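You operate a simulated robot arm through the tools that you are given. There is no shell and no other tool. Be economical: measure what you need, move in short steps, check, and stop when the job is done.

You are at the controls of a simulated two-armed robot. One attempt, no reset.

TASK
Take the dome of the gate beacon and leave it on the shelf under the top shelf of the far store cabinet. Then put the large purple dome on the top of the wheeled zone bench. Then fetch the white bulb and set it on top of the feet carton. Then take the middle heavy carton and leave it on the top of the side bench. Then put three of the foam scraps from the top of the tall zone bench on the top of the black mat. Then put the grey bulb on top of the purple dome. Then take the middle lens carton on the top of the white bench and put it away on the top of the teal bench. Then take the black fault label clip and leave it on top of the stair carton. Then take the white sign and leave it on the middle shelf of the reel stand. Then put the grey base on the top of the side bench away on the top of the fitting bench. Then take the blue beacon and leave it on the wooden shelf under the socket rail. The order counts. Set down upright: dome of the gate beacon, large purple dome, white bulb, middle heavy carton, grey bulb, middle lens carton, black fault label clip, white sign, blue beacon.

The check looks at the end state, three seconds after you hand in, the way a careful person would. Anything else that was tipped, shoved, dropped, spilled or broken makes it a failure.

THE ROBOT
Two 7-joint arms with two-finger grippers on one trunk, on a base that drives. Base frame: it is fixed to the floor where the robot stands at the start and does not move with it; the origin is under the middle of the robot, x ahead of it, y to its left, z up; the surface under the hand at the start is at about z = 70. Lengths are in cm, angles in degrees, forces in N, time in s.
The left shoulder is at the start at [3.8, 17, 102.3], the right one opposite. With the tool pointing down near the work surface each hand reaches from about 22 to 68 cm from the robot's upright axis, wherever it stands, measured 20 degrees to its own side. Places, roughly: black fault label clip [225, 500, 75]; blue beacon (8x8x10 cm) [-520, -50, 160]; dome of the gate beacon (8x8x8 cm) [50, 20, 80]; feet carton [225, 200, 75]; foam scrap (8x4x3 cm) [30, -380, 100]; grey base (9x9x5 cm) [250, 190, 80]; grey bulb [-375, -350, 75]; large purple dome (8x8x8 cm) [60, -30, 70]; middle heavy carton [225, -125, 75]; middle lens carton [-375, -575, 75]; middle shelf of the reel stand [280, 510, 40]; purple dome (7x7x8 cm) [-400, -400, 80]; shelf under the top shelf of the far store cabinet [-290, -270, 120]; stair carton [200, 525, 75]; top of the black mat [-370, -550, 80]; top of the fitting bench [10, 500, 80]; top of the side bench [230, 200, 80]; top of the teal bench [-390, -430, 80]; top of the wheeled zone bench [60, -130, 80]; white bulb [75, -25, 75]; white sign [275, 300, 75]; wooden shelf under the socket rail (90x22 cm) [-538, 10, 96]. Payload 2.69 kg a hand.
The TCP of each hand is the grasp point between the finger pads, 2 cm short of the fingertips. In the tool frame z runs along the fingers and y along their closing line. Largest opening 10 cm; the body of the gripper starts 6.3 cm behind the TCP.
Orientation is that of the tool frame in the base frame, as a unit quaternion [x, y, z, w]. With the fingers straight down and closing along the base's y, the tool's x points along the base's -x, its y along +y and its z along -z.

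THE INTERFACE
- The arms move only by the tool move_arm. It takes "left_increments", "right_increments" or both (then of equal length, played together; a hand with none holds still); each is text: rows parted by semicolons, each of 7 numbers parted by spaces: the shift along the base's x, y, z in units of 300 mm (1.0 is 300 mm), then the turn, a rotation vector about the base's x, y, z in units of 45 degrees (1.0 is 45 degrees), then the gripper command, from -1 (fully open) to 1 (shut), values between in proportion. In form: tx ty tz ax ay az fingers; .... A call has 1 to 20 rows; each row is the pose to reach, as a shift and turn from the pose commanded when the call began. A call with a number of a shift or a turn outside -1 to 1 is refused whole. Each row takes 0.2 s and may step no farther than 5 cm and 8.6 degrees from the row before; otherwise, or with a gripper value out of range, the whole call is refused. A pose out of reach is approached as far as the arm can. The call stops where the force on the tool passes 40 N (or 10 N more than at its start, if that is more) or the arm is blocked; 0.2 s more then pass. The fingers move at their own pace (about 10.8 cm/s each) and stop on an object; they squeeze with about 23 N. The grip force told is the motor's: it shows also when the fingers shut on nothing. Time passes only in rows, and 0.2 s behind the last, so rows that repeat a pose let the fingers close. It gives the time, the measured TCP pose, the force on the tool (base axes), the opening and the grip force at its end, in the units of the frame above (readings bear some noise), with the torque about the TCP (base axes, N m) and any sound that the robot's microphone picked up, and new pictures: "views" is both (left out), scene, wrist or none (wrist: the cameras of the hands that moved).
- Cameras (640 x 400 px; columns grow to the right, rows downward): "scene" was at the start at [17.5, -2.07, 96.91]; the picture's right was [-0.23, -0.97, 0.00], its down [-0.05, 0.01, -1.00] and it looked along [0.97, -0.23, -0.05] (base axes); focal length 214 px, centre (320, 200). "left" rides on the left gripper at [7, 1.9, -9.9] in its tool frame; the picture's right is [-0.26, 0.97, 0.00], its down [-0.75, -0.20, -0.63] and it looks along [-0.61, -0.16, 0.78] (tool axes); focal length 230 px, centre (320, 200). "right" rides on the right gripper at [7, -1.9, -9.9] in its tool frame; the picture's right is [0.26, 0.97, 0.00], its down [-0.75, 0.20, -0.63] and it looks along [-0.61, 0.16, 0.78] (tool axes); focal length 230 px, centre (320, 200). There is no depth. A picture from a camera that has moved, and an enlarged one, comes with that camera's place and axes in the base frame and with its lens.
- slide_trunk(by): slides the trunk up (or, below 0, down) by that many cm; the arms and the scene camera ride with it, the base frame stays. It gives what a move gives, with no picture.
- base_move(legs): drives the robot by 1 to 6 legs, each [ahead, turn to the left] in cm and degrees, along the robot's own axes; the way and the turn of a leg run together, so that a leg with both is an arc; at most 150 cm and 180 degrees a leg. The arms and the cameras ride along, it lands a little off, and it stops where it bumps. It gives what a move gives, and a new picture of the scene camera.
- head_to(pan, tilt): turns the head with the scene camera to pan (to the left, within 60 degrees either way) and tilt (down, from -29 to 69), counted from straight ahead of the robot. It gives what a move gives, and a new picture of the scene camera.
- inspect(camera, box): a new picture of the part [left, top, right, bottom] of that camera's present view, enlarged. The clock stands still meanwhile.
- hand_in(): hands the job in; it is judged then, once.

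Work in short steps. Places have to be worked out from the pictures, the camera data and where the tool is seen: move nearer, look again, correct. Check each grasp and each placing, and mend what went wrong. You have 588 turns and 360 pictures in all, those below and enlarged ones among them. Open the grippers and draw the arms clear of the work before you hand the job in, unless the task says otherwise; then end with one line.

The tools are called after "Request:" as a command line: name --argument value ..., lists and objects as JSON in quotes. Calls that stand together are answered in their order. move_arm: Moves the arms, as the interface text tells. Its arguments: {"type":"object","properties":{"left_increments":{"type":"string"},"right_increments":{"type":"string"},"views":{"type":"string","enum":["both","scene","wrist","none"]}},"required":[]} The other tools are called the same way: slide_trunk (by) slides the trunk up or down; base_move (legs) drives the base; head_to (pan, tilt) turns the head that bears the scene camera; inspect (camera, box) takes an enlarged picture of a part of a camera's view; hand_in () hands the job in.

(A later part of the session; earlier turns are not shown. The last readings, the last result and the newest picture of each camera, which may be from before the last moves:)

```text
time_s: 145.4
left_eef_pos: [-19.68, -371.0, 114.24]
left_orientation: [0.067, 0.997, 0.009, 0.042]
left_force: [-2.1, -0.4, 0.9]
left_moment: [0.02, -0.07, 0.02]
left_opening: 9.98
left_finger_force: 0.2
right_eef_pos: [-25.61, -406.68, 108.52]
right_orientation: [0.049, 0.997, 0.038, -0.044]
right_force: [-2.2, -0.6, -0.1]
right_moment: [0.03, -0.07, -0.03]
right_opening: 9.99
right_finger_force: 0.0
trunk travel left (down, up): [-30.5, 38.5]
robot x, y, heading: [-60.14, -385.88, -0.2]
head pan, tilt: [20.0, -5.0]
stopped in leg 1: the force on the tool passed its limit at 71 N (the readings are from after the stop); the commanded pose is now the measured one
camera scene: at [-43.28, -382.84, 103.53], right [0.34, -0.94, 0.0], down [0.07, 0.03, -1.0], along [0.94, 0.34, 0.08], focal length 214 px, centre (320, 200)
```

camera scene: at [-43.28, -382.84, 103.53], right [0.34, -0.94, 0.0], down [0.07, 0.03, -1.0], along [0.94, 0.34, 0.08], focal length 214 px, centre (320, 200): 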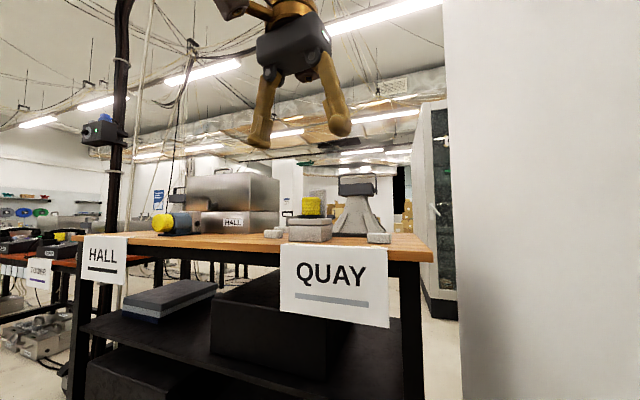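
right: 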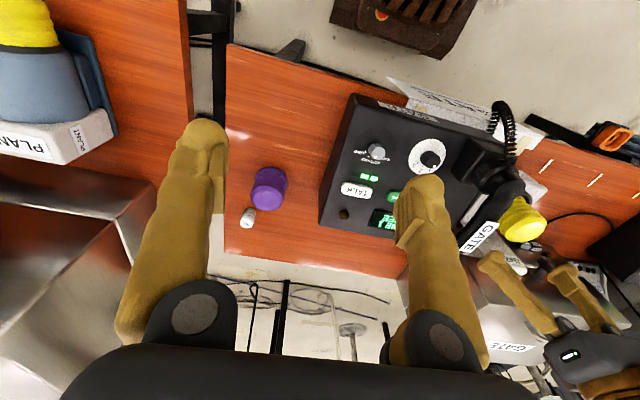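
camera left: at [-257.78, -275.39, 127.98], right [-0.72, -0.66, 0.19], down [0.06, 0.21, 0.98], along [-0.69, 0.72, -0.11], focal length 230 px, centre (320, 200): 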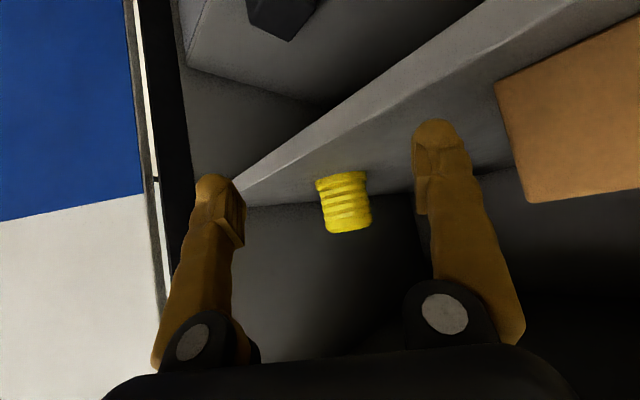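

The right hand brushed the wall corner. Back 15 and turn north, then up the aisle.

Request:
base_move --legs '[[-15, 0], [0, 70], [80, 0], [0, 18], [120, 0]]'

```text
time_s: 150.5
left_eef_pos: [-76.19, -343.35, 112.07]
left_orientation: [-0.528, 0.849, 0.012, 0.007]
left_force: [0.6, -0.8, 0.2]
left_moment: [0.02, 0.03, 0.03]
left_opening: 9.97
left_finger_force: 0.0
right_eef_pos: [-44.46, -360.67, 107.61]
right_orientation: [-0.543, 0.836, -0.007, -0.076]
right_force: [0.1, -0.7, -0.8]
right_moment: [0.0, 0.01, 0.0]
right_opening: 10.0
right_finger_force: 0.0
trunk travel left (down, up): [-30.5, 38.5]
robot x, y, heading: [-73.74, -383.63, 71.9]
head pan, tilt: [20.0, -5.0]
stopped in leg 3: the robot was blocked; the commanded pose is now the measured one
camera scene: at [-71.46, -366.96, 103.47], right [1.0, 0.04, -0.01], down [-0.01, 0.07, -1.0], along [-0.04, 1.0, 0.07], focal length 214 px, centre (320, 200)
```

scene: 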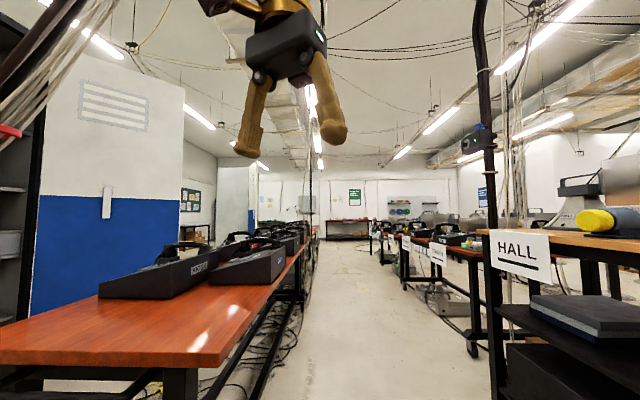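

Possibly the left elbow met the hanging cable bundle beside the bench end. I'll angle right first, then go up the aisle centre.

Request:
base_move --legs '[[0, -30], [35, 0], [0, 46], [100, 0]]'

```text
time_s: 153.0
left_eef_pos: [-54.34, -346.49, 111.85]
left_orientation: [-0.291, 0.957, 0.006, 0.004]
left_force: [1.0, 0.1, -0.8]
left_moment: [-0.04, 0.05, 0.0]
left_opening: 10.0
left_finger_force: 0.0
right_eef_pos: [-35.67, -377.34, 107.29]
right_orientation: [-0.308, 0.948, 0.011, -0.082]
right_force: [0.5, 1.1, -1.0]
right_moment: [-0.03, 0.03, 0.0]
right_opening: 10.01
right_finger_force: 0.1
trunk travel left (down, up): [-30.5, 38.5]
robot x, y, heading: [-71.01, -381.52, 41.4]
head pan, tilt: [20.0, -5.0]
stopped in leg 2: the robot was blocked; the commanded pose is now the measured one
camera scene: at [-60.31, -367.81, 103.47], right [0.88, -0.48, -0.01], down [0.03, 0.07, -1.0], along [0.48, 0.88, 0.07], focal length 214 px, centre (320, 200)
```

scene: 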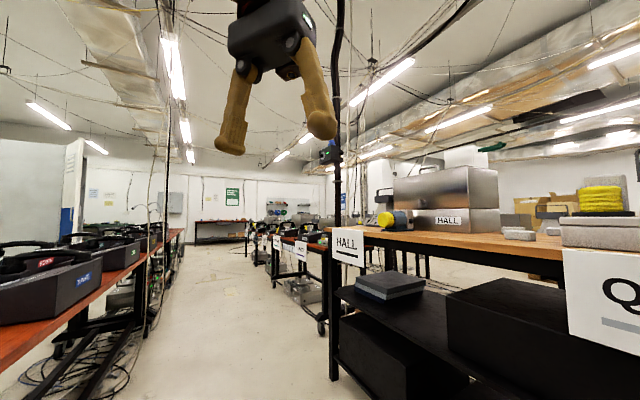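

Blocked almost immediately again; something low in front perhaps. Look down at the floor ahead.

Request:
head_to --pan 0 --tilt 60

```text
time_s: 154.4
left_eef_pos: [-54.81, -346.76, 111.44]
left_orientation: [-0.29, 0.957, 0.003, -0.003]
left_force: [0.2, 0.2, 0.3]
left_moment: [0.01, -0.01, 0.0]
left_opening: 9.98
left_finger_force: 0.0
right_eef_pos: [-36.02, -377.74, 107.07]
right_orientation: [-0.308, 0.947, 0.008, -0.089]
right_force: [0.4, -0.4, -0.8]
right_moment: [0.04, 0.01, 0.01]
right_opening: 10.02
right_finger_force: 0.1
trunk travel left (down, up): [-30.5, 38.5]
robot x, y, heading: [-70.68, -381.5, 41.3]
head pan, tilt: [0.0, 60.0]
camera scene: at [-59.59, -371.2, 93.68], right [0.66, -0.75, 0.0], down [-0.66, -0.58, -0.49], along [0.36, 0.32, -0.87], focal length 214 px, centre (320, 200)
```

scene: 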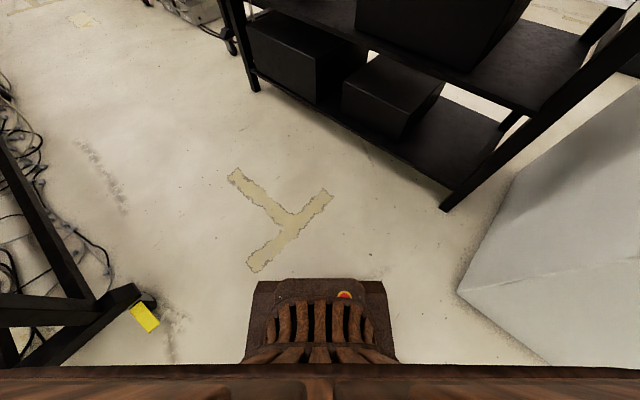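

Floor ahead is clear; the culprit is likely the sagging cable bundle by my left elbow (~[-106,-344,119]). I'll extend the left hand forward and inward to pull the elbow in, then retry.

Request:
move_arm --left_increments "0.14 0.03 0 0 0 0 -1;0.28 0.05 0 0 0 0 -1;0.42 0.08 0 0 0 0 -1;0.53 0.12 0 0 0 0 -1;0.53 0.12 0 0 0 0 -1" --views "none"

Request:
base_move --legs '[[30, 0]]'

```text
time_s: 155.6
left_eef_pos: [-38.95, -343.47, 113.58]
left_orientation: [-0.29, 0.957, 0.015, 0.024]
left_force: [0.1, -1.2, 0.3]
left_moment: [-0.01, 0.02, -0.01]
left_opening: 9.98
left_finger_force: 0.0
right_eef_pos: [-36.08, -377.77, 106.87]
right_orientation: [-0.307, 0.947, 0.008, -0.089]
right_force: [0.1, 0.2, -0.8]
right_moment: [-0.03, -0.03, 0.01]
right_opening: 10.0
right_finger_force: 0.0
trunk travel left (down, up): [-30.5, 38.5]
robot x, y, heading: [-71.23, -381.25, 41.7]
head pan, tilt: [0.0, 60.0]
```

```text
time_s: 157.6
left_eef_pos: [-16.7, -323.47, 113.27]
left_orientation: [-0.294, 0.955, 0.015, 0.023]
left_force: [-0.2, 0.3, -0.3]
left_moment: [-0.06, 0.04, 0.0]
left_opening: 9.98
left_finger_force: 0.0
right_eef_pos: [-13.7, -357.65, 106.85]
right_orientation: [-0.31, 0.946, 0.008, -0.089]
right_force: [0.8, 0.1, 0.1]
right_moment: [-0.06, -0.02, -0.01]
right_opening: 10.0
right_finger_force: 0.0
trunk travel left (down, up): [-30.5, 38.5]
robot x, y, heading: [-49.05, -361.46, 41.8]
head pan, tilt: [0.0, 60.0]
camera scene: at [-37.26, -351.36, 93.66], right [0.67, -0.75, 0.0], down [-0.65, -0.58, -0.48], along [0.36, 0.32, -0.88], focal length 214 px, centre (320, 200)
```

scene: 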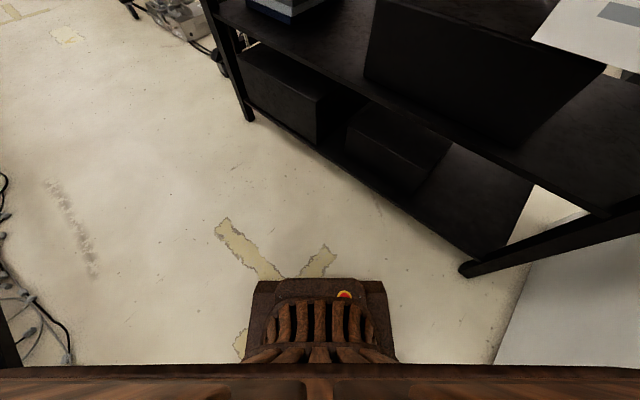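

Free now. Turn north and drive up the aisle to the gate bench, then face it.

Request:
head_to --pan 0 --tilt 25

Request:
base_move --legs '[[0, 44], [120, 0], [120, 0], [92, 0], [0, -86]]'

```text
time_s: 158.6
left_eef_pos: [-18.13, -324.74, 114.13]
left_orientation: [-0.293, 0.955, 0.019, 0.031]
left_force: [0.1, 0.9, -0.1]
left_moment: [0.02, -0.03, 0.03]
left_opening: 10.01
left_finger_force: 0.1
right_eef_pos: [-15.04, -358.93, 105.9]
right_orientation: [-0.309, 0.945, 0.0, -0.109]
right_force: [0.2, -0.1, -0.1]
right_moment: [0.04, -0.02, 0.01]
right_opening: 9.97
right_finger_force: 0.1
trunk travel left (down, up): [-30.5, 38.5]
robot x, y, heading: [-48.55, -361.37, 41.6]
head pan, tilt: [0.0, 25.0]
camera scene: at [-35.39, -349.7, 98.64], right [0.67, -0.75, 0.0], down [-0.33, -0.29, -0.9], along [0.67, 0.6, -0.44], focal length 214 px, centre (320, 200)
```

scene: 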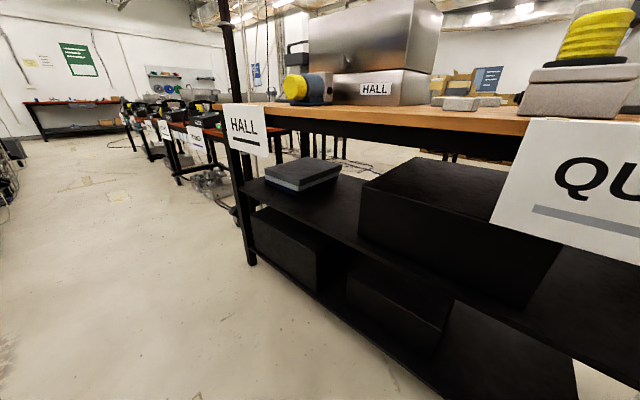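

```text
time_s: 162.2
left_eef_pos: [-52.57, -309.17, 115.17]
left_orientation: [-0.634, 0.772, 0.038, 0.028]
left_force: [1.1, 1.5, -0.6]
left_moment: [-0.08, 0.0, 0.03]
left_opening: 10.01
left_finger_force: 0.0
right_eef_pos: [-26.29, -331.15, 105.82]
right_orientation: [-0.647, 0.754, -0.045, -0.106]
right_force: [-0.4, 0.5, 0.9]
right_moment: [-0.07, 0.02, -0.01]
right_opening: 9.99
right_finger_force: 0.0
trunk travel left (down, up): [-30.5, 38.5]
robot x, y, heading: [-47.94, -354.39, 88.0]
head pan, tilt: [0.0, 25.0]
stopped in leg 2: the robot was blocked; the commanded pose is now the measured one
camera scene: at [-47.29, -336.09, 98.56], right [1.0, -0.04, 0.0], down [-0.02, -0.44, -0.9], along [0.03, 0.9, -0.44], focal length 214 px, centre (320, 200)
```

scene: 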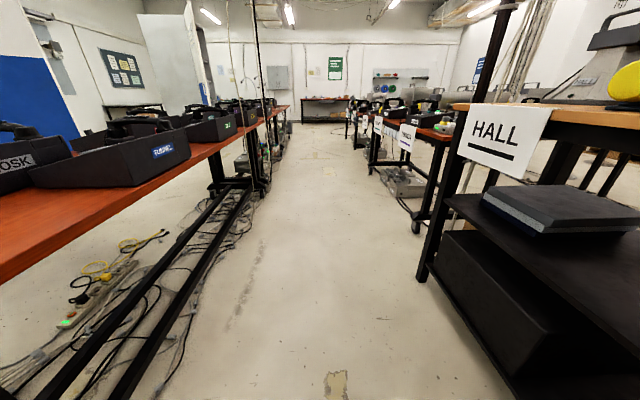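

Too close to the left bench. I'll back off, shift right to x≈-33, then continue north.

Request:
base_move --legs '[[-8, 0], [0, -43], [21, 0], [0, 44], [60, 0]]'

```text
time_s: 169.5
left_eef_pos: [-38.44, -298.6, 116.63]
left_orientation: [-0.637, 0.768, 0.05, 0.037]
left_force: [0.2, -0.6, 0.6]
left_moment: [0.07, 0.04, 0.0]
left_opening: 10.04
left_finger_force: 0.0
right_eef_pos: [-11.96, -320.1, 106.93]
right_orientation: [-0.653, 0.752, -0.025, -0.087]
right_force: [0.0, -1.1, 0.5]
right_moment: [0.06, 0.02, 0.01]
right_opening: 10.0
right_finger_force: 0.2
trunk travel left (down, up): [-30.5, 38.5]
robot x, y, heading: [-33.01, -340.51, 90.3]
head pan, tilt: [0.0, 25.0]
stopped in leg 5: the robot was blocked; the commanded pose is now the measured one
camera scene: at [-33.09, -323.23, 98.74], right [1.0, 0.0, 0.0], down [0.0, -0.43, -0.9], along [0.0, 0.9, -0.43], focal length 214 px, centre (320, 200)
```

scene: 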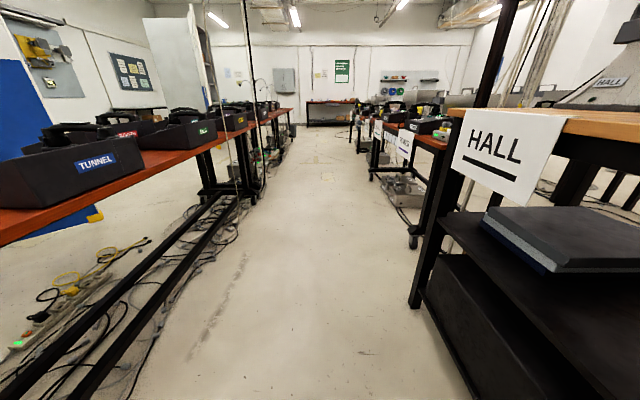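

Repeated blocks have pushed the right hand back to only 20 cm ahead, so its elbow sticks out toward the tall bench. I'll extend the right hand forward/inward (left slightly outward).

Request:
move_arm --right_increments "-0.05 0.13 0.02 0 0 0 -1;-0.1 0.26 0.04 0 0 0 -1;-0.15 0.4 0.06 0.05 0 0 -1;-0.2 0.54 0.08 0.1 0 0 -1;-0.26 0.68 0.1 0.15 0 0 -1;-0.32 0.8 0.12 0.17 0 0 -1;-0.36 0.92 0.14 0.17 0 0 -1;-0.36 0.92 0.14 0.17 0 0 -1" --left_increments "-0.05 0.05 0 0 0 0 -1;-0.1 0.1 0 0 0 0 -1;-0.15 0.15 0 0 0 0 -1;-0.18 0.2 0 0 0 0 -1;-0.18 0.2 0 0 0 0 -1;-0.18 0.2 0 0 0 0 -1;-0.18 0.2 0 0 0 0 -1;-0.18 0.2 0 0 0 0 -1" --views "none"

Request:
base_move --legs '[[60, 0]]'

```text
time_s: 171.3
left_eef_pos: [-43.92, -292.8, 116.93]
left_orientation: [-0.637, 0.769, 0.05, 0.038]
left_force: [0.7, -0.1, 0.2]
left_moment: [0.01, 0.0, 0.01]
left_opening: 10.01
left_finger_force: 0.1
right_eef_pos: [-22.83, -292.92, 111.76]
right_orientation: [-0.659, 0.75, 0.035, -0.035]
right_force: [-0.5, 0.6, 0.7]
right_moment: [0.01, 0.01, 0.01]
right_opening: 10.02
right_finger_force: 0.0
trunk travel left (down, up): [-30.5, 38.5]
robot x, y, heading: [-33.27, -340.3, 90.0]
head pan, tilt: [0.0, 25.0]
```

```text
time_s: 174.7
left_eef_pos: [-44.52, -233.41, 116.8]
left_orientation: [-0.639, 0.766, 0.051, 0.037]
left_force: [-0.5, 0.2, -0.8]
left_moment: [-0.01, 0.0, 0.0]
left_opening: 10.01
left_finger_force: 0.0
right_eef_pos: [-23.34, -233.22, 111.79]
right_orientation: [-0.66, 0.749, 0.034, -0.036]
right_force: [0.1, 0.2, -0.2]
right_moment: [-0.04, 0.0, -0.01]
right_opening: 10.01
right_finger_force: 0.1
trunk travel left (down, up): [-30.5, 38.5]
robot x, y, heading: [-33.33, -280.6, 90.5]
head pan, tilt: [0.0, 25.0]
camera scene: at [-33.56, -263.08, 98.62], right [1.0, 0.01, 0.0], down [0.0, -0.44, -0.9], along [-0.01, 0.9, -0.44], focal length 214 px, centre (320, 200)
```

scene: 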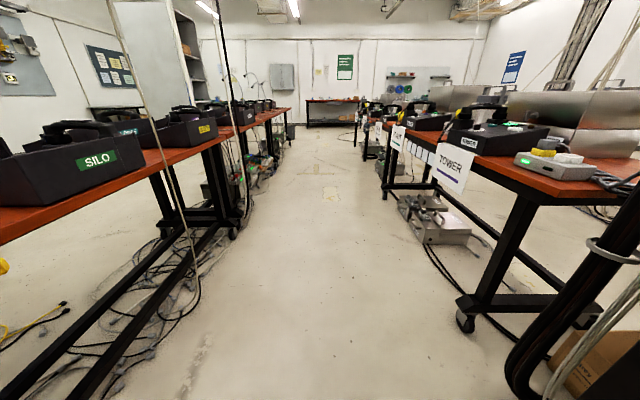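

Elbows tucked works. Continue north to the gate bench and face it.

Request:
base_move --legs '[[130, 0], [0, -50]]'

```text
time_s: 183.7
left_eef_pos: [-6.84, -109.03, 117.7]
left_orientation: [-0.256, 0.964, 0.035, 0.062]
left_force: [0.3, -0.7, -0.2]
left_moment: [0.03, -0.01, 0.03]
left_opening: 10.02
left_finger_force: 0.2
right_eef_pos: [6.94, -125.26, 112.62]
right_orientation: [-0.283, 0.958, 0.049, -0.01]
right_force: [-0.1, 0.0, -0.5]
right_moment: [0.01, -0.02, 0.0]
right_opening: 9.99
right_finger_force: 0.0
trunk travel left (down, up): [-30.5, 38.5]
robot x, y, heading: [-35.03, -147.12, 40.7]
head pan, tilt: [0.0, 25.0]
camera scene: at [-21.42, -135.15, 98.64], right [0.65, -0.76, 0.0], down [-0.33, -0.28, -0.9], along [0.68, 0.58, -0.44], focal length 214 px, centre (320, 200)
```

scene: 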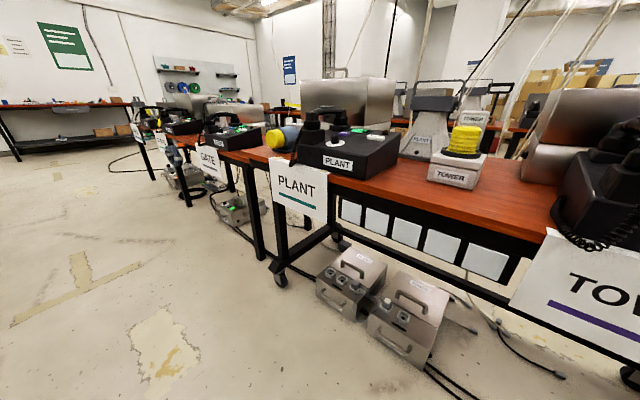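

The PLANT/TOWER bench on casters is the wheeled zone bench; free wood at about [45,-136]. Now to the gate bench for the purple dome and bulb.

Request:
base_move --legs '[[0, 37], [128, 0], [0, -78]]'

```text
time_s: 195.3
left_eef_pos: [39.23, -14.66, 118.42]
left_orientation: [0.11, 0.991, 0.01, 0.079]
left_force: [0.3, 0.0, 0.1]
left_moment: [-0.01, -0.03, 0.0]
left_opening: 10.01
left_finger_force: 0.1
right_eef_pos: [38.51, -35.73, 113.33]
right_orientation: [0.081, 0.995, 0.049, 0.015]
right_force: [-0.4, -0.1, 0.8]
right_moment: [-0.01, -0.03, 0.01]
right_opening: 9.99
right_finger_force: 0.1
trunk travel left (down, up): [-30.5, 38.5]
robot x, y, heading: [-5.34, -22.62, -1.9]
head pan, tilt: [0.0, 25.0]
camera scene: at [12.67, -23.48, 98.64], right [-0.03, -1.0, 0.0], down [-0.44, 0.01, -0.9], along [0.9, -0.03, -0.44], focal length 214 px, centre (320, 200)
```

scene: 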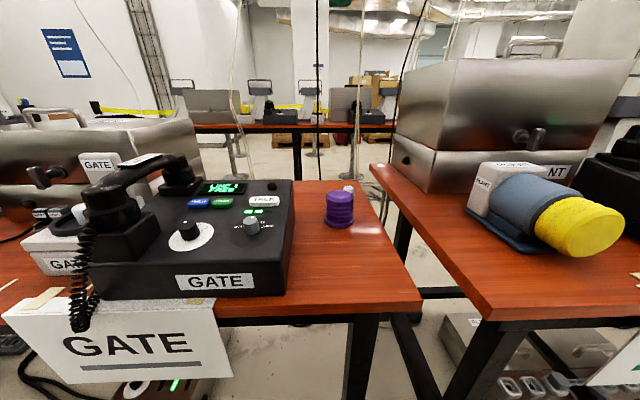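

Purple dome is at about [58.4,-30], z 70–78; white bulb just behind it. Move 8 cm closer and bring the right hand over the dome, levelling both tools.

Request:
base_move --legs '[[8, 2]]'

Request:
move_arm --right_increments "0.05 0.03 -0.1 -0.03 0.01 0.05 -1;0.1 0.06 -0.2 -0.06 0.02 0.1 -1;0.18 0.09 -0.3 -0.09 0.03 0.15 -1;0.26 0.12 -0.4 -0.12 0.05 0.2 -1;0.34 0.15 -0.5 -0.12 0.05 0.2 -1;0.4 0.19 -0.6 -0.12 0.05 0.2 -1;0.4 0.19 -0.66 -0.12 0.05 0.2 -1;0.4 0.19 -0.66 -0.12 0.05 0.2 -1" --left_increments "0 0.05 0 0 0.05 0.07 -1;0 0.1 0 0 0.1 0.14 -1;0 0.15 0 0 0.15 0.21 -1;0 0.2 0 0 0.2 0.28 -1;0 0.2 0 0 0.2 0.28 -1;0 0.2 0 0 0.2 0.28 -1;0 0.2 0 0 0.2 0.28 -1;0 0.2 0 0 0.2 0.28 -1" --views "both"

```text
time_s: 196.4
left_eef_pos: [41.63, -13.35, 120.4]
left_orientation: [0.093, 0.99, 0.013, 0.102]
left_force: [-1.6, -1.1, 2.2]
left_moment: [0.04, -0.16, -0.03]
left_opening: 9.98
left_finger_force: 0.1
right_eef_pos: [41.93, -34.46, 115.29]
right_orientation: [0.063, 0.996, 0.051, 0.038]
right_force: [-2.3, 0.6, 1.5]
right_moment: [0.01, -0.16, 0.0]
right_opening: 10.0
right_finger_force: 0.0
trunk travel left (down, up): [-30.5, 38.5]
robot x, y, heading: [2.9, -23.0, 0.3]
head pan, tilt: [0.0, 25.0]
camera scene: at [16.5, -23.0, 99.35], right [0.0, -1.0, 0.0], down [-0.4, 0.0, -0.92], along [0.92, 0.0, -0.4], focal length 214 px, centre (320, 200)
```

scene: 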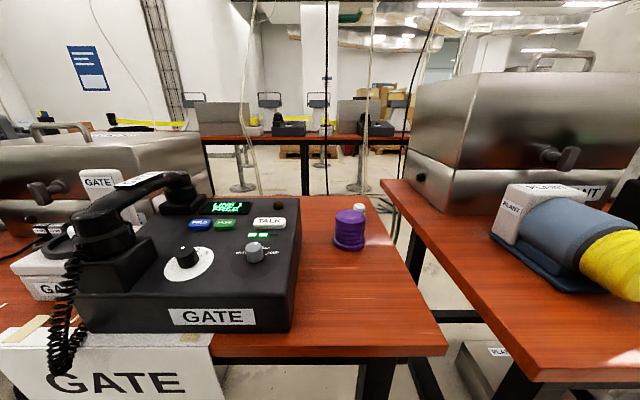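

```text
time_s: 198.2
left_eef_pos: [44.78, -7.25, 119.54]
left_orientation: [-0.015, 1.0, 0.014, 0.01]
left_force: [-0.7, 0.4, 1.3]
left_moment: [0.01, -0.13, -0.03]
left_opening: 10.01
left_finger_force: 0.0
right_eef_pos: [57.31, -28.65, 94.56]
right_orientation: [-0.015, 1.0, 0.004, 0.005]
right_force: [-1.0, -0.4, 0.5]
right_moment: [-0.02, -0.09, 0.05]
right_opening: 10.0
right_finger_force: 0.0
trunk travel left (down, up): [-30.5, 38.5]
robot x, y, heading: [3.05, -23.25, 0.2]
head pan, tilt: [0.0, 25.0]
camera scene: at [20.57, -22.97, 98.68], right [0.0, -1.0, 0.0], down [-0.44, 0.0, -0.9], along [0.9, 0.0, -0.44], focal length 214 px, centre (320, 200)
camera right: at [50.16, -30.64, 104.3], right [-0.29, 0.96, 0.0], down [0.74, 0.22, 0.64], along [0.61, 0.19, -0.77], focal length 230 px, centre (320, 200)
camera left: at [37.51, -5.95, 129.27], right [0.23, 0.97, 0.03], down [0.74, -0.2, 0.64], along [0.63, -0.12, -0.77], focal length 230 px, centre (320, 200)
```

scene: 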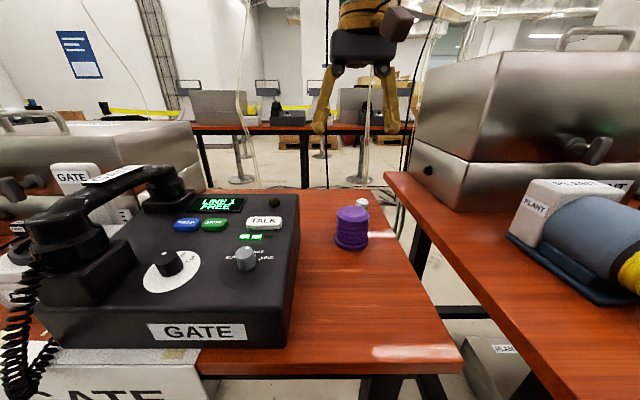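
right: 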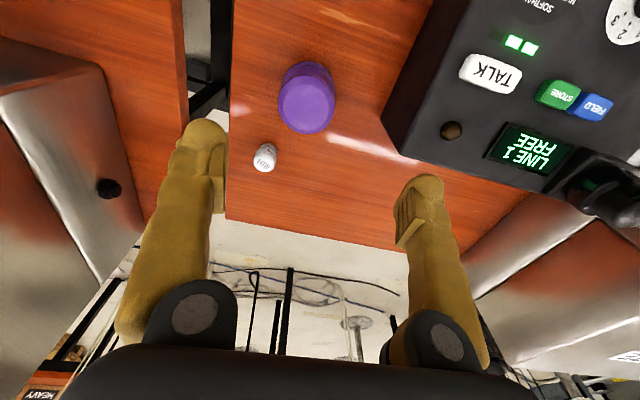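
left: 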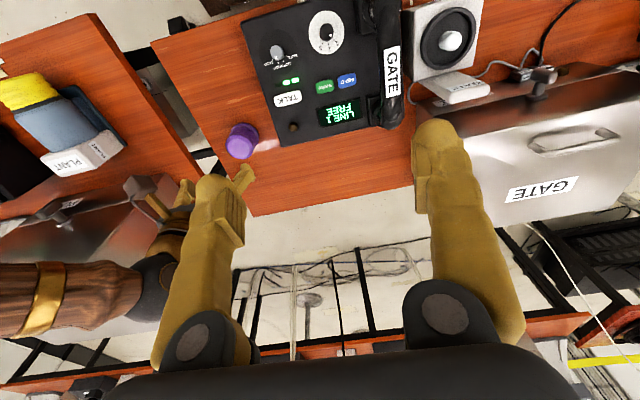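

Dome at [58.3,-29.4]. Descend with the right hand to z≈74 and grip.

Request:
move_arm --right_increments "0.03 -0.022 -0.15 0 0 0 -1;0.033 -0.025 -0.3 0 0 0 -1;0.033 -0.025 -0.45 0 0 0 -1;0.033 -0.025 -0.58 0 0 0 -1;0.033 -0.025 -0.68 0 0 0 -1;0.033 -0.025 -0.68 0 0 0 -1;0.033 -0.025 -0.68 0 0 0 0.3;0.033 -0.025 -0.68 0 0 0 1;0.033 -0.025 -0.68 0 0 0 1;0.033 -0.025 -0.68 0 0 0 1" --views "none"

Request:
move_arm --right_increments "0 0 0.1 0 0 0 1;0 0 0.25 0 0 0 1;0 0 0.4 0 0 0 1;0 0 0.55 0 0 0 1;0 0 0.7 0 0 0 1;0 0 0.7 0 0 0 1" --views "wrist"

```text
time_s: 200.4
left_eef_pos: [45.09, -7.25, 119.29]
left_orientation: [-0.015, 1.0, 0.014, 0.009]
left_force: [-1.0, 0.8, -0.9]
left_moment: [0.01, 0.01, 0.02]
left_opening: 9.99
left_finger_force: 0.1
right_eef_pos: [58.22, -29.57, 73.98]
right_orientation: [-0.014, 1.0, 0.003, 0.004]
right_force: [-0.9, 0.2, 0.4]
right_moment: [0.02, -0.01, 0.0]
right_opening: 6.46
right_finger_force: 23.0
trunk travel left (down, up): [-30.5, 38.5]
robot x, y, heading: [2.71, -23.0, 0.0]
head pan, tilt: [0.0, 25.0]
```

```text
time_s: 201.8
left_eef_pos: [45.11, -7.28, 119.36]
left_orientation: [-0.015, 1.0, 0.015, 0.008]
left_force: [-0.4, 0.2, 0.2]
left_moment: [0.01, 0.04, 0.04]
left_opening: 10.02
left_finger_force: 0.0
right_eef_pos: [58.14, -29.37, 94.86]
right_orientation: [-0.015, 1.0, 0.004, 0.003]
right_force: [-0.5, -1.0, -0.8]
right_moment: [0.0, 0.02, 0.02]
right_opening: 6.47
right_finger_force: 23.0
trunk travel left (down, up): [-30.5, 38.5]
robot x, y, heading: [3.13, -23.41, -0.0]
head pan, tilt: [0.0, 25.0]
camera right: at [51.17, -31.35, 104.59], right [-0.29, 0.96, 0.01], down [0.74, 0.22, 0.64], along [0.61, 0.19, -0.77], focal length 230 px, centre (320, 200)
```

right: 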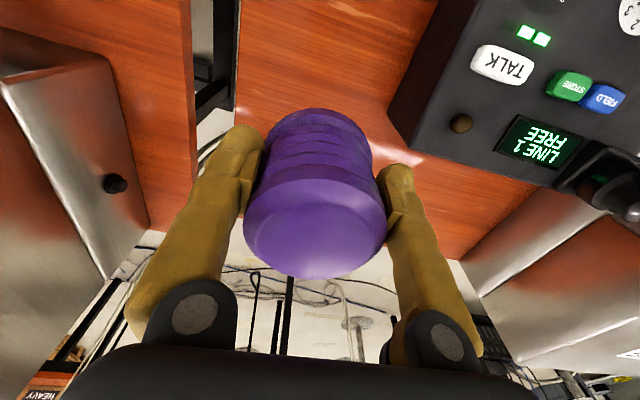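

Purple dome secured. Raise it, back off and drive to the wheeled bench.

Request:
move_arm --right_increments "0 0 0.15 0 0 0 1;0 0 0.3 0 0 0 1;-0.1 -0.08 0.4 0 0 0 1;-0.22 -0.16 0.4 0 0 0 1;-0.22 -0.16 0.4 0 0 0 1" --left_increments "0.02 -0.04 0 0 0 0 -1;0.05 -0.08 0 0 0 0 -1;0.08 -0.1 0 0 0 0 -1;0.08 -0.12 0 0 0 0 -1;0.08 -0.12 0 0 0 0 -1" --views "none"

Request:
base_move --legs '[[-36, 0], [0, -90], [108, 0], [0, 90]]'

```text
time_s: 203.0
left_eef_pos: [47.55, -10.9, 119.37]
left_orientation: [-0.015, 1.0, 0.014, 0.009]
left_force: [-1.0, 0.3, 0.0]
left_moment: [0.0, 0.04, -0.01]
left_opening: 10.0
left_finger_force: 0.0
right_eef_pos: [51.4, -34.26, 106.7]
right_orientation: [-0.014, 1.0, 0.003, 0.003]
right_force: [1.1, -0.4, -1.5]
right_moment: [-0.01, -0.01, 0.0]
right_opening: 6.48
right_finger_force: 23.1
trunk travel left (down, up): [-30.5, 38.5]
robot x, y, heading: [2.86, -23.11, -0.0]
head pan, tilt: [0.0, 25.0]
```

```text
time_s: 218.3
left_eef_pos: [11.45, -122.67, 119.35]
left_orientation: [0.011, 1.0, 0.015, 0.009]
left_force: [-0.2, 0.4, -0.9]
left_moment: [0.01, 0.0, -0.01]
left_opening: 10.0
left_finger_force: 0.0
right_eef_pos: [14.27, -146.28, 106.78]
right_orientation: [0.011, 1.0, 0.003, 0.004]
right_force: [-0.2, 0.1, -0.7]
right_moment: [0.01, 0.01, 0.02]
right_opening: 6.45
right_finger_force: 23.0
trunk travel left (down, up): [-30.5, 38.5]
robot x, y, heading: [-33.49, -133.51, -2.8]
head pan, tilt: [0.0, 25.0]
camera scene: at [-15.83, -134.18, 98.64], right [-0.05, -1.0, 0.0], down [-0.44, 0.02, -0.9], along [0.9, -0.04, -0.44], focal length 214 px, centre (320, 200)
```

scene: 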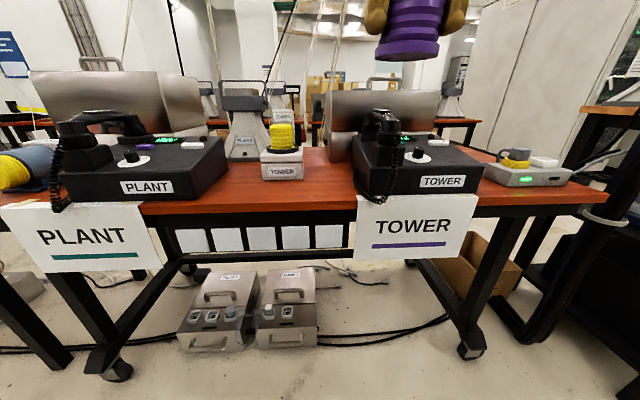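

Free wood between the PLANT phone and TOWER phone, in front of the tower beacon: about [42,-129], z≈72. Drive 24 cm in and turn 18° left.

Request:
base_move --legs '[[24, 0], [0, 18]]'

Request:
inspect --camera "right" --box '[0, 0, 640, 400]'

```text
time_s: 221.1
left_eef_pos: [27.81, -110.81, 120.06]
left_orientation: [-0.148, 0.989, 0.018, 0.014]
left_force: [0.5, 0.6, -0.7]
left_moment: [0.03, 0.01, 0.01]
left_opening: 10.01
left_finger_force: 0.1
right_eef_pos: [37.86, -132.3, 107.45]
right_orientation: [-0.146, 0.989, 0.005, 0.011]
right_force: [0.0, -0.5, -1.6]
right_moment: [0.01, 0.01, -0.02]
right_opening: 6.47
right_finger_force: 23.2
trunk travel left (down, up): [-30.5, 38.5]
robot x, y, heading: [-10.05, -135.01, 15.0]
head pan, tilt: [0.0, 25.0]
camera scene: at [7.2, -130.01, 98.63], right [0.26, -0.96, 0.0], down [-0.42, -0.12, -0.9], along [0.87, 0.24, -0.44], focal length 214 px, centre (320, 200)
```

scene: 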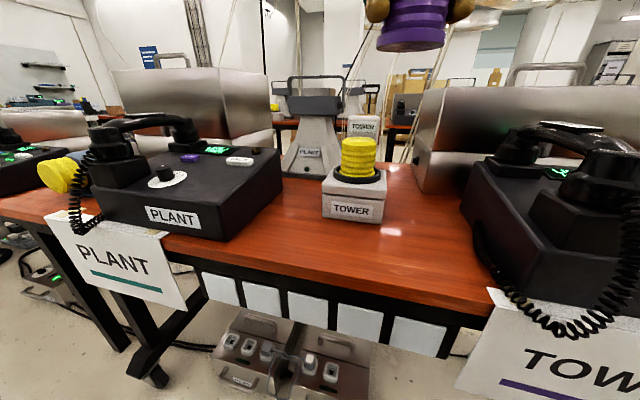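

```text
1.00 times, centred on (320, 200) of right (not enlarged: the box is as wide or as high as the picture)
camera zoom: at [31.56, -136.09, 117.19], right [-0.53, 0.85, 0.0], down [0.65, 0.4, 0.65], along [0.55, 0.34, -0.76], focal length 230 px, centre (320, 200)
```

zoom: 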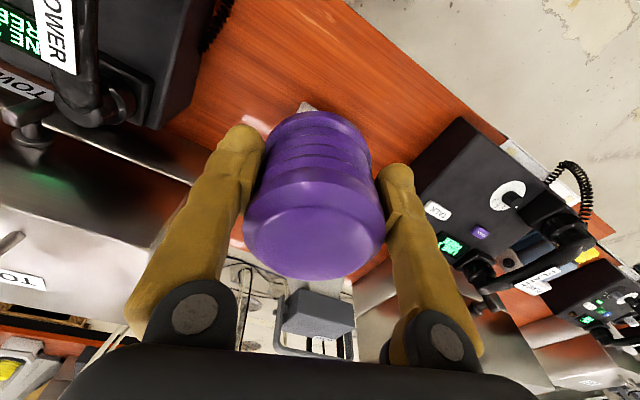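

Under the hand is clear wood; I'll aim for [42,-131.5] and lower to just above the surface.

Request:
move_arm --right_increments "0.07 0.01 -0.12 0 0 0 1;0.137 0.027 -0.25 0 0 0 1;0.137 0.027 -0.4 0 0 0 1;0.137 0.027 -0.55 0 0 0 1;0.137 0.027 -0.7 0 0 0 1;0.137 0.027 -0.85 0 0 0 1;0.137 0.027 -0.95 0 0 0 1;0.137 0.027 -0.95 0 0 0 1" --views "wrist"

```text
time_s: 222.5
left_eef_pos: [25.0, -111.54, 118.45]
left_orientation: [-0.148, 0.989, 0.013, -0.01]
left_force: [-0.2, 0.5, -0.7]
left_moment: [-0.02, 0.02, -0.01]
left_opening: 10.02
left_finger_force: 0.1
right_eef_pos: [38.88, -132.09, 83.16]
right_orientation: [-0.147, 0.989, 0.004, 0.026]
right_force: [-0.1, 0.6, -0.3]
right_moment: [0.0, -0.01, -0.03]
right_opening: 7.17
right_finger_force: 22.4
trunk travel left (down, up): [-30.5, 38.5]
robot x, y, heading: [-9.99, -134.78, 15.4]
head pan, tilt: [0.0, 25.0]
stopped in row 7 (right hand): the force on the tool passed its limit at 70 N (the readings are from after the stop); the commanded pose is now the measured one
camera right: at [32.31, -135.97, 92.62], right [-0.53, 0.85, -0.01], down [0.63, 0.4, 0.67], along [0.57, 0.35, -0.74], focal length 230 px, centre (320, 200)
```

right: 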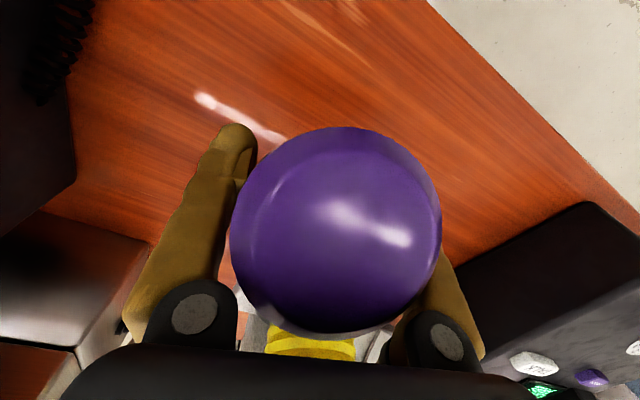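

Contact earlier than expected; the dome slid up in the grip. Look from the head camera.

Request:
head_to --pan -5 --tilt 28

```text
time_s: 223.2
left_eef_pos: [25.07, -111.55, 118.54]
left_orientation: [-0.147, 0.989, 0.014, -0.009]
left_force: [0.4, -0.1, 0.9]
left_moment: [0.02, 0.0, 0.0]
left_opening: 10.0
left_finger_force: 0.0
right_eef_pos: [38.98, -132.02, 83.11]
right_orientation: [-0.147, 0.989, 0.005, 0.025]
right_force: [-0.7, -0.2, -0.4]
right_moment: [0.02, 0.02, -0.01]
right_opening: 7.18
right_finger_force: 23.1
trunk travel left (down, up): [-30.5, 38.5]
robot x, y, heading: [-9.95, -134.55, 15.3]
head pan, tilt: [-5.0, 28.0]
camera scene: at [7.23, -130.77, 98.16], right [0.18, -0.98, 0.0], down [-0.48, -0.09, -0.87], along [0.86, 0.16, -0.48], focal length 214 px, centre (320, 200)
```

scene: 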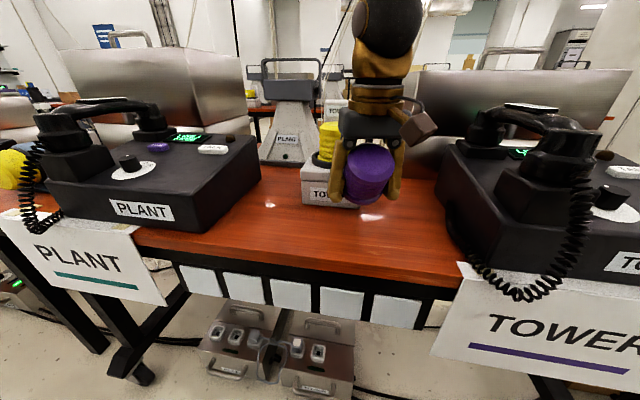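

The dome struck the tower beacon's box edge and rotated in the grip. Raise and pull back to inspect both.

Request:
move_arm --right_increments "-0.05 -0.02 0.1 0 0 0 1;-0.1 -0.05 0.22 0 0 0 1;-0.15 -0.12 0.35 0 0 0 1;-0.2 -0.22 0.42 0 0 0 1;-0.2 -0.3 0.42 0 0 0 1" --views "both"

```text
time_s: 224.4
left_eef_pos: [25.03, -111.53, 118.45]
left_orientation: [-0.147, 0.989, 0.015, -0.009]
left_force: [1.0, -0.4, -0.3]
left_moment: [0.05, -0.01, -0.06]
left_opening: 9.99
left_finger_force: 0.1
right_eef_pos: [33.13, -141.2, 95.82]
right_orientation: [-0.147, 0.989, 0.006, 0.024]
right_force: [-0.8, 0.5, -0.9]
right_moment: [0.02, -0.02, 0.02]
right_opening: 7.14
right_finger_force: 22.7
trunk travel left (down, up): [-30.5, 38.5]
robot x, y, heading: [-10.04, -134.54, 15.6]
head pan, tilt: [-5.0, 28.0]
camera scene: at [7.24, -130.8, 98.15], right [0.18, -0.98, 0.0], down [-0.48, -0.09, -0.87], along [0.86, 0.16, -0.48], focal length 214 px, centre (320, 200)
camera right: at [26.58, -145.07, 105.31], right [-0.53, 0.85, -0.01], down [0.63, 0.4, 0.67], along [0.57, 0.35, -0.74], focal length 230 px, centre (320, 200)
```

scene: 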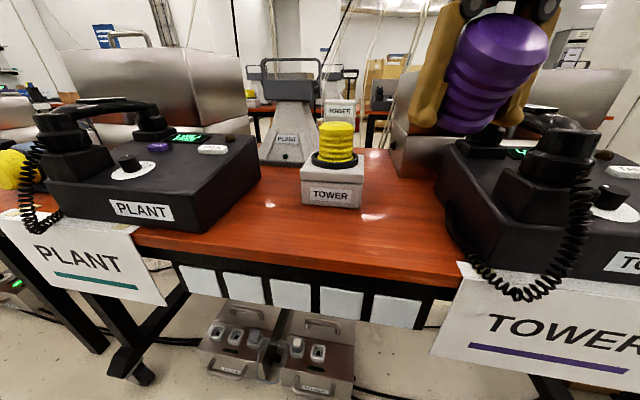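
right: 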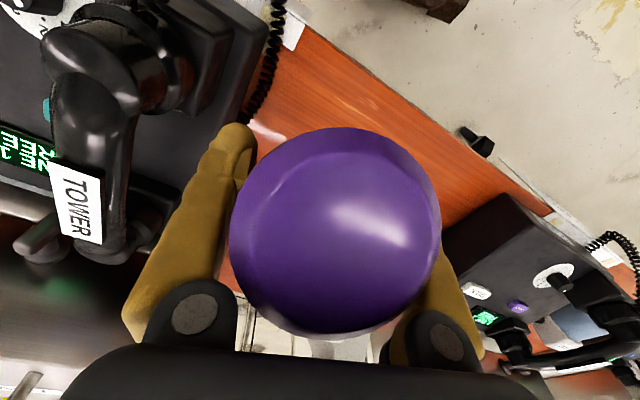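

The dome has rotated in the grip, top toward me by roughly 45°; the beacon looks unmoved. I'll tilt the hand about its closing axis to bring the dome upright in the air and check.

Request:
move_arm --right_increments "0 0 0.03 -0.05 0.165 0 1;0 0 0.06 -0.1 0.33 0 1;0 0 0.1 -0.15 0.5 0 1;0 0 0.1 -0.2 0.66 0 1;0 0 0.1 -0.24 0.8 0 1;0 0 0.1 -0.258 0.852 0 1;0 0 0.1 -0.258 0.852 0 1" --views "scene"

```text
time_s: 226.0
left_eef_pos: [25.08, -111.55, 118.45]
left_orientation: [-0.146, 0.989, 0.014, -0.009]
left_force: [-0.6, 0.2, 0.4]
left_moment: [-0.01, 0.03, 0.01]
left_opening: 10.0
left_finger_force: 0.0
right_eef_pos: [32.95, -141.16, 98.82]
right_orientation: [-0.139, 0.938, -0.046, -0.315]
right_force: [-0.6, 0.6, -1.0]
right_moment: [-0.01, 0.0, 0.05]
right_opening: 7.16
right_finger_force: 23.0
trunk travel left (down, up): [-30.5, 38.5]
robot x, y, heading: [-10.27, -134.95, 15.3]
head pan, tilt: [-5.0, 28.0]
camera scene: at [7.23, -130.78, 98.16], right [0.18, -0.98, 0.0], down [-0.48, -0.09, -0.87], along [0.86, 0.16, -0.48], focal length 214 px, centre (320, 200)
```

scene: 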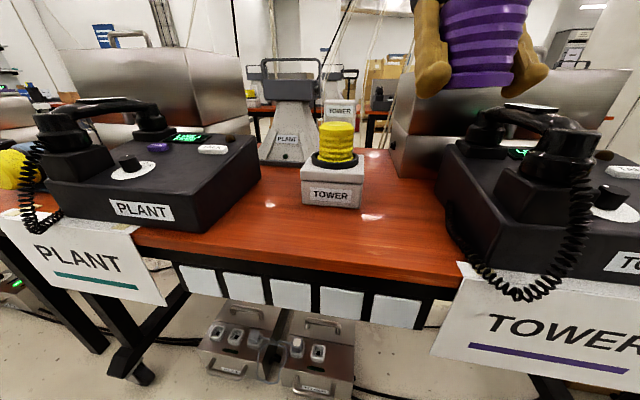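

Point the head at the hand to judge the dome's uprightness.

Request:
head_to --pan -35 --tilt 5

```text
time_s: 226.9
left_eef_pos: [25.08, -111.58, 118.49]
left_orientation: [-0.147, 0.989, 0.014, -0.008]
left_force: [-0.4, 0.4, -0.6]
left_moment: [-0.01, 0.01, -0.01]
left_opening: 9.98
left_finger_force: 0.1
right_eef_pos: [33.04, -141.11, 98.83]
right_orientation: [-0.138, 0.938, -0.045, -0.314]
right_force: [0.5, -0.6, -0.7]
right_moment: [-0.02, -0.01, -0.02]
right_opening: 7.16
right_finger_force: 23.0
trunk travel left (down, up): [-30.5, 38.5]
robot x, y, heading: [-9.7, -134.71, 15.1]
head pan, tilt: [-35.0, 5.0]
camera scene: at [6.97, -135.48, 101.9], right [-0.34, -0.94, 0.01], down [-0.1, 0.03, -0.99], along [0.94, -0.34, -0.1], focal length 214 px, centre (320, 200)
```

scene: 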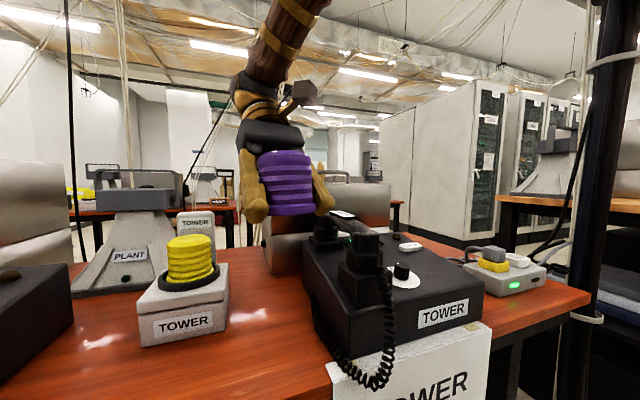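

Dome looks near upright. Zoom in to check precisely.

Request:
inspect --camera "scene" --box '[210, 110, 370, 230]'

```text
3.33 times, centred on (290, 170) of scene
camera zoom: at [6.97, -135.48, 101.9], right [-0.34, -0.94, 0.01], down [-0.1, 0.03, -0.99], along [0.94, -0.34, -0.1], focal length 715 px, centre (420, 300)
```

zoom: 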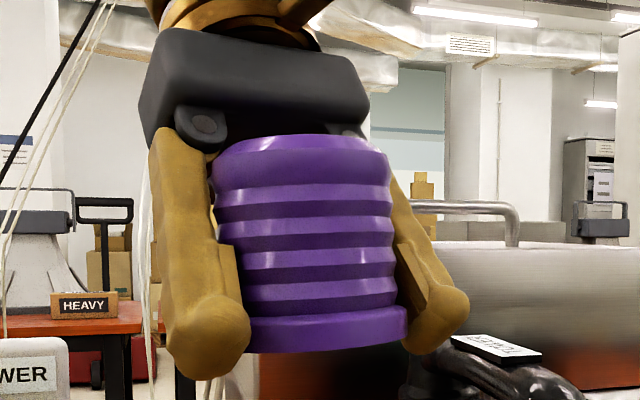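

The dome leans forward ~12° now and TCP is only ~1.6 cm above its base. I'll take back 12° of tilt, move to [34.5,-138], and lower to z≈85.

Request:
move_arm --right_increments "0.02 0.05 0 0.04 -0.13 0 1;0.05 0.1 -0.05 0.077 -0.255 0 1;0.05 0.1 -0.15 0.077 -0.255 0 1;0.05 0.1 -0.28 0.077 -0.255 0 1;0.05 0.1 -0.4 0.077 -0.255 0 1;0.05 0.1 -0.45 0.077 -0.255 0 1;0.05 0.1 -0.45 0.077 -0.255 0 1" --views "scene"

Request:
inspect --camera "scene" --box '[200, 160, 380, 300]'

```text
time_s: 228.6
left_eef_pos: [24.97, -111.43, 118.51]
left_orientation: [-0.148, 0.989, 0.014, -0.009]
left_force: [0.6, -0.1, 0.7]
left_moment: [0.0, 0.03, 0.0]
left_opening: 10.01
left_finger_force: 0.0
right_eef_pos: [34.41, -138.23, 85.03]
right_orientation: [-0.142, 0.966, -0.03, -0.215]
right_force: [0.4, 0.6, -0.9]
right_moment: [0.01, 0.03, -0.03]
right_opening: 7.14
right_finger_force: 23.0
trunk travel left (down, up): [-30.5, 38.5]
robot x, y, heading: [-10.15, -134.67, 15.2]
head pan, tilt: [-35.0, 5.0]
camera scene: at [6.96, -135.48, 101.91], right [-0.34, -0.94, 0.01], down [-0.1, 0.02, -0.99], along [0.94, -0.34, -0.1], focal length 214 px, centre (320, 200)
```

scene: 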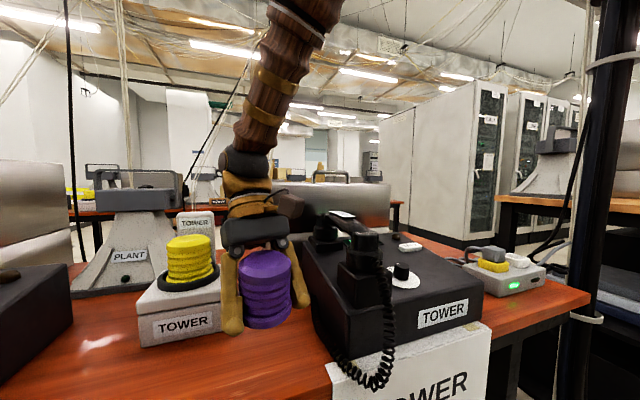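

```text
2.86 times, centred on (290, 230) of scene
camera zoom: at [6.96, -135.48, 101.91], right [-0.34, -0.94, 0.01], down [-0.1, 0.02, -0.99], along [0.94, -0.34, -0.1], focal length 613 px, centre (406, 114)
```

zoom: 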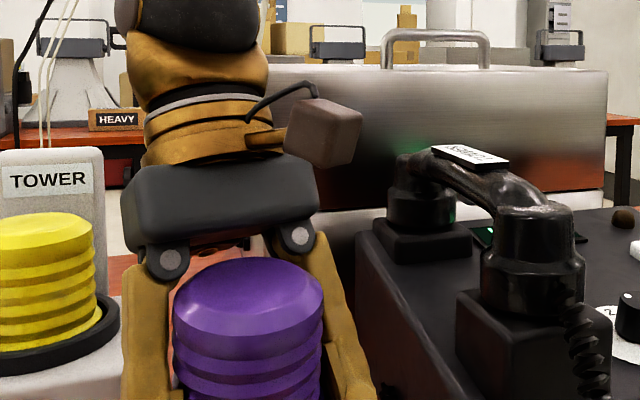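

The dome is upright between beacon and phone with clearance. Lower to about z 82 and check the force.

Request:
move_arm --right_increments "0 0 -0.04 0 0 0 1;0 0 -0.08 0 0 0 1;0 0 -0.1 0 0 0 1;0 0 -0.1 0 0 0 1" --views "scene"

```text
time_s: 229.6
left_eef_pos: [24.99, -111.56, 118.63]
left_orientation: [-0.147, 0.989, 0.014, -0.009]
left_force: [-0.2, 0.1, 0.5]
left_moment: [0.04, 0.0, 0.01]
left_opening: 10.0
left_finger_force: 0.1
right_eef_pos: [34.44, -138.17, 82.21]
right_orientation: [-0.142, 0.966, -0.03, -0.216]
right_force: [-0.4, 0.5, 0.0]
right_moment: [-0.02, 0.01, -0.03]
right_opening: 7.17
right_finger_force: 22.6
trunk travel left (down, up): [-30.5, 38.5]
robot x, y, heading: [-10.11, -134.98, 15.1]
head pan, tilt: [-35.0, 5.0]
camera scene: at [6.96, -135.48, 101.91], right [-0.34, -0.94, 0.01], down [-0.1, 0.02, -0.99], along [0.94, -0.34, -0.1], focal length 214 px, centre (320, 200)
```

scene: 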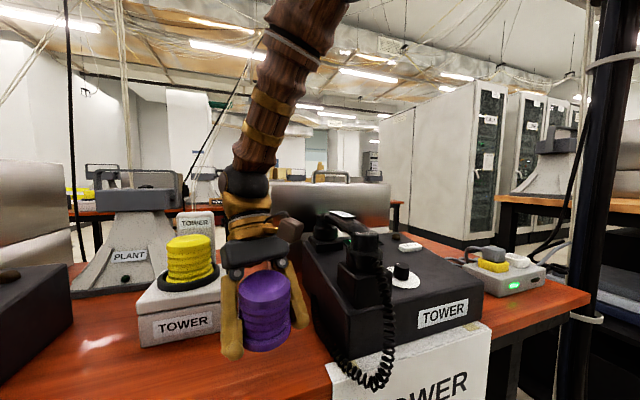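

Not touching yet. Lower in 0.5 cm increments to contact.

Request:
move_arm --right_increments "0 0 -0.017 0 0 0 1;0 0 -0.034 0 0 0 1;0 0 -0.05 0 0 0 1;0 0 -0.05 0 0 0 1" --views "none"

Request:
move_arm --right_increments "0 0 -0.01 0 0 0 1;0 0 -0.02 0 0 0 1;0 0 -0.03 0 0 0 1;0 0 -0.03 0 0 0 1" --views "scene"

```text
time_s: 230.6
left_eef_pos: [24.96, -111.65, 118.51]
left_orientation: [-0.147, 0.989, 0.014, -0.009]
left_force: [0.0, -0.1, 0.0]
left_moment: [0.02, -0.01, 0.02]
left_opening: 10.01
left_finger_force: 0.1
right_eef_pos: [34.36, -138.03, 80.7]
right_orientation: [-0.142, 0.966, -0.029, -0.215]
right_force: [0.3, 0.4, -1.1]
right_moment: [-0.01, 0.02, 0.0]
right_opening: 7.15
right_finger_force: 22.8
trunk travel left (down, up): [-30.5, 38.5]
robot x, y, heading: [-10.08, -135.09, 15.5]
head pan, tilt: [-35.0, 5.0]
```

```text
time_s: 231.6
left_eef_pos: [24.96, -111.5, 118.55]
left_orientation: [-0.147, 0.989, 0.014, -0.009]
left_force: [0.1, 0.7, -0.1]
left_moment: [-0.02, 0.01, 0.01]
left_opening: 9.99
left_finger_force: 0.1
right_eef_pos: [34.48, -138.11, 79.78]
right_orientation: [-0.142, 0.965, -0.03, -0.216]
right_force: [-0.1, 0.4, -1.6]
right_moment: [0.0, 0.02, 0.0]
right_opening: 7.14
right_finger_force: 22.9
trunk travel left (down, up): [-30.5, 38.5]
robot x, y, heading: [-10.45, -134.59, 15.1]
head pan, tilt: [-35.0, 5.0]
camera scene: at [6.97, -135.48, 101.91], right [-0.34, -0.94, 0.01], down [-0.1, 0.02, -0.99], along [0.94, -0.34, -0.1], focal length 214 px, centre (320, 200)
```

scene: 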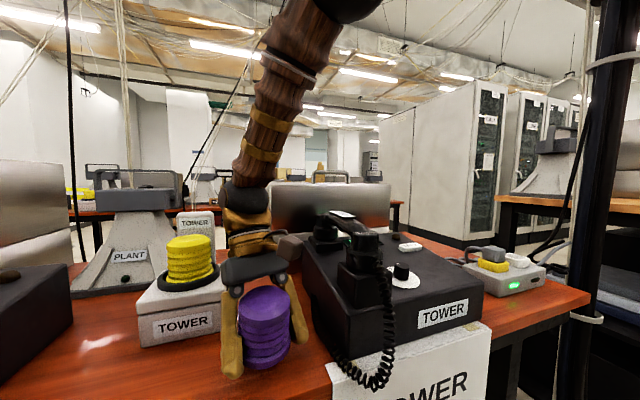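

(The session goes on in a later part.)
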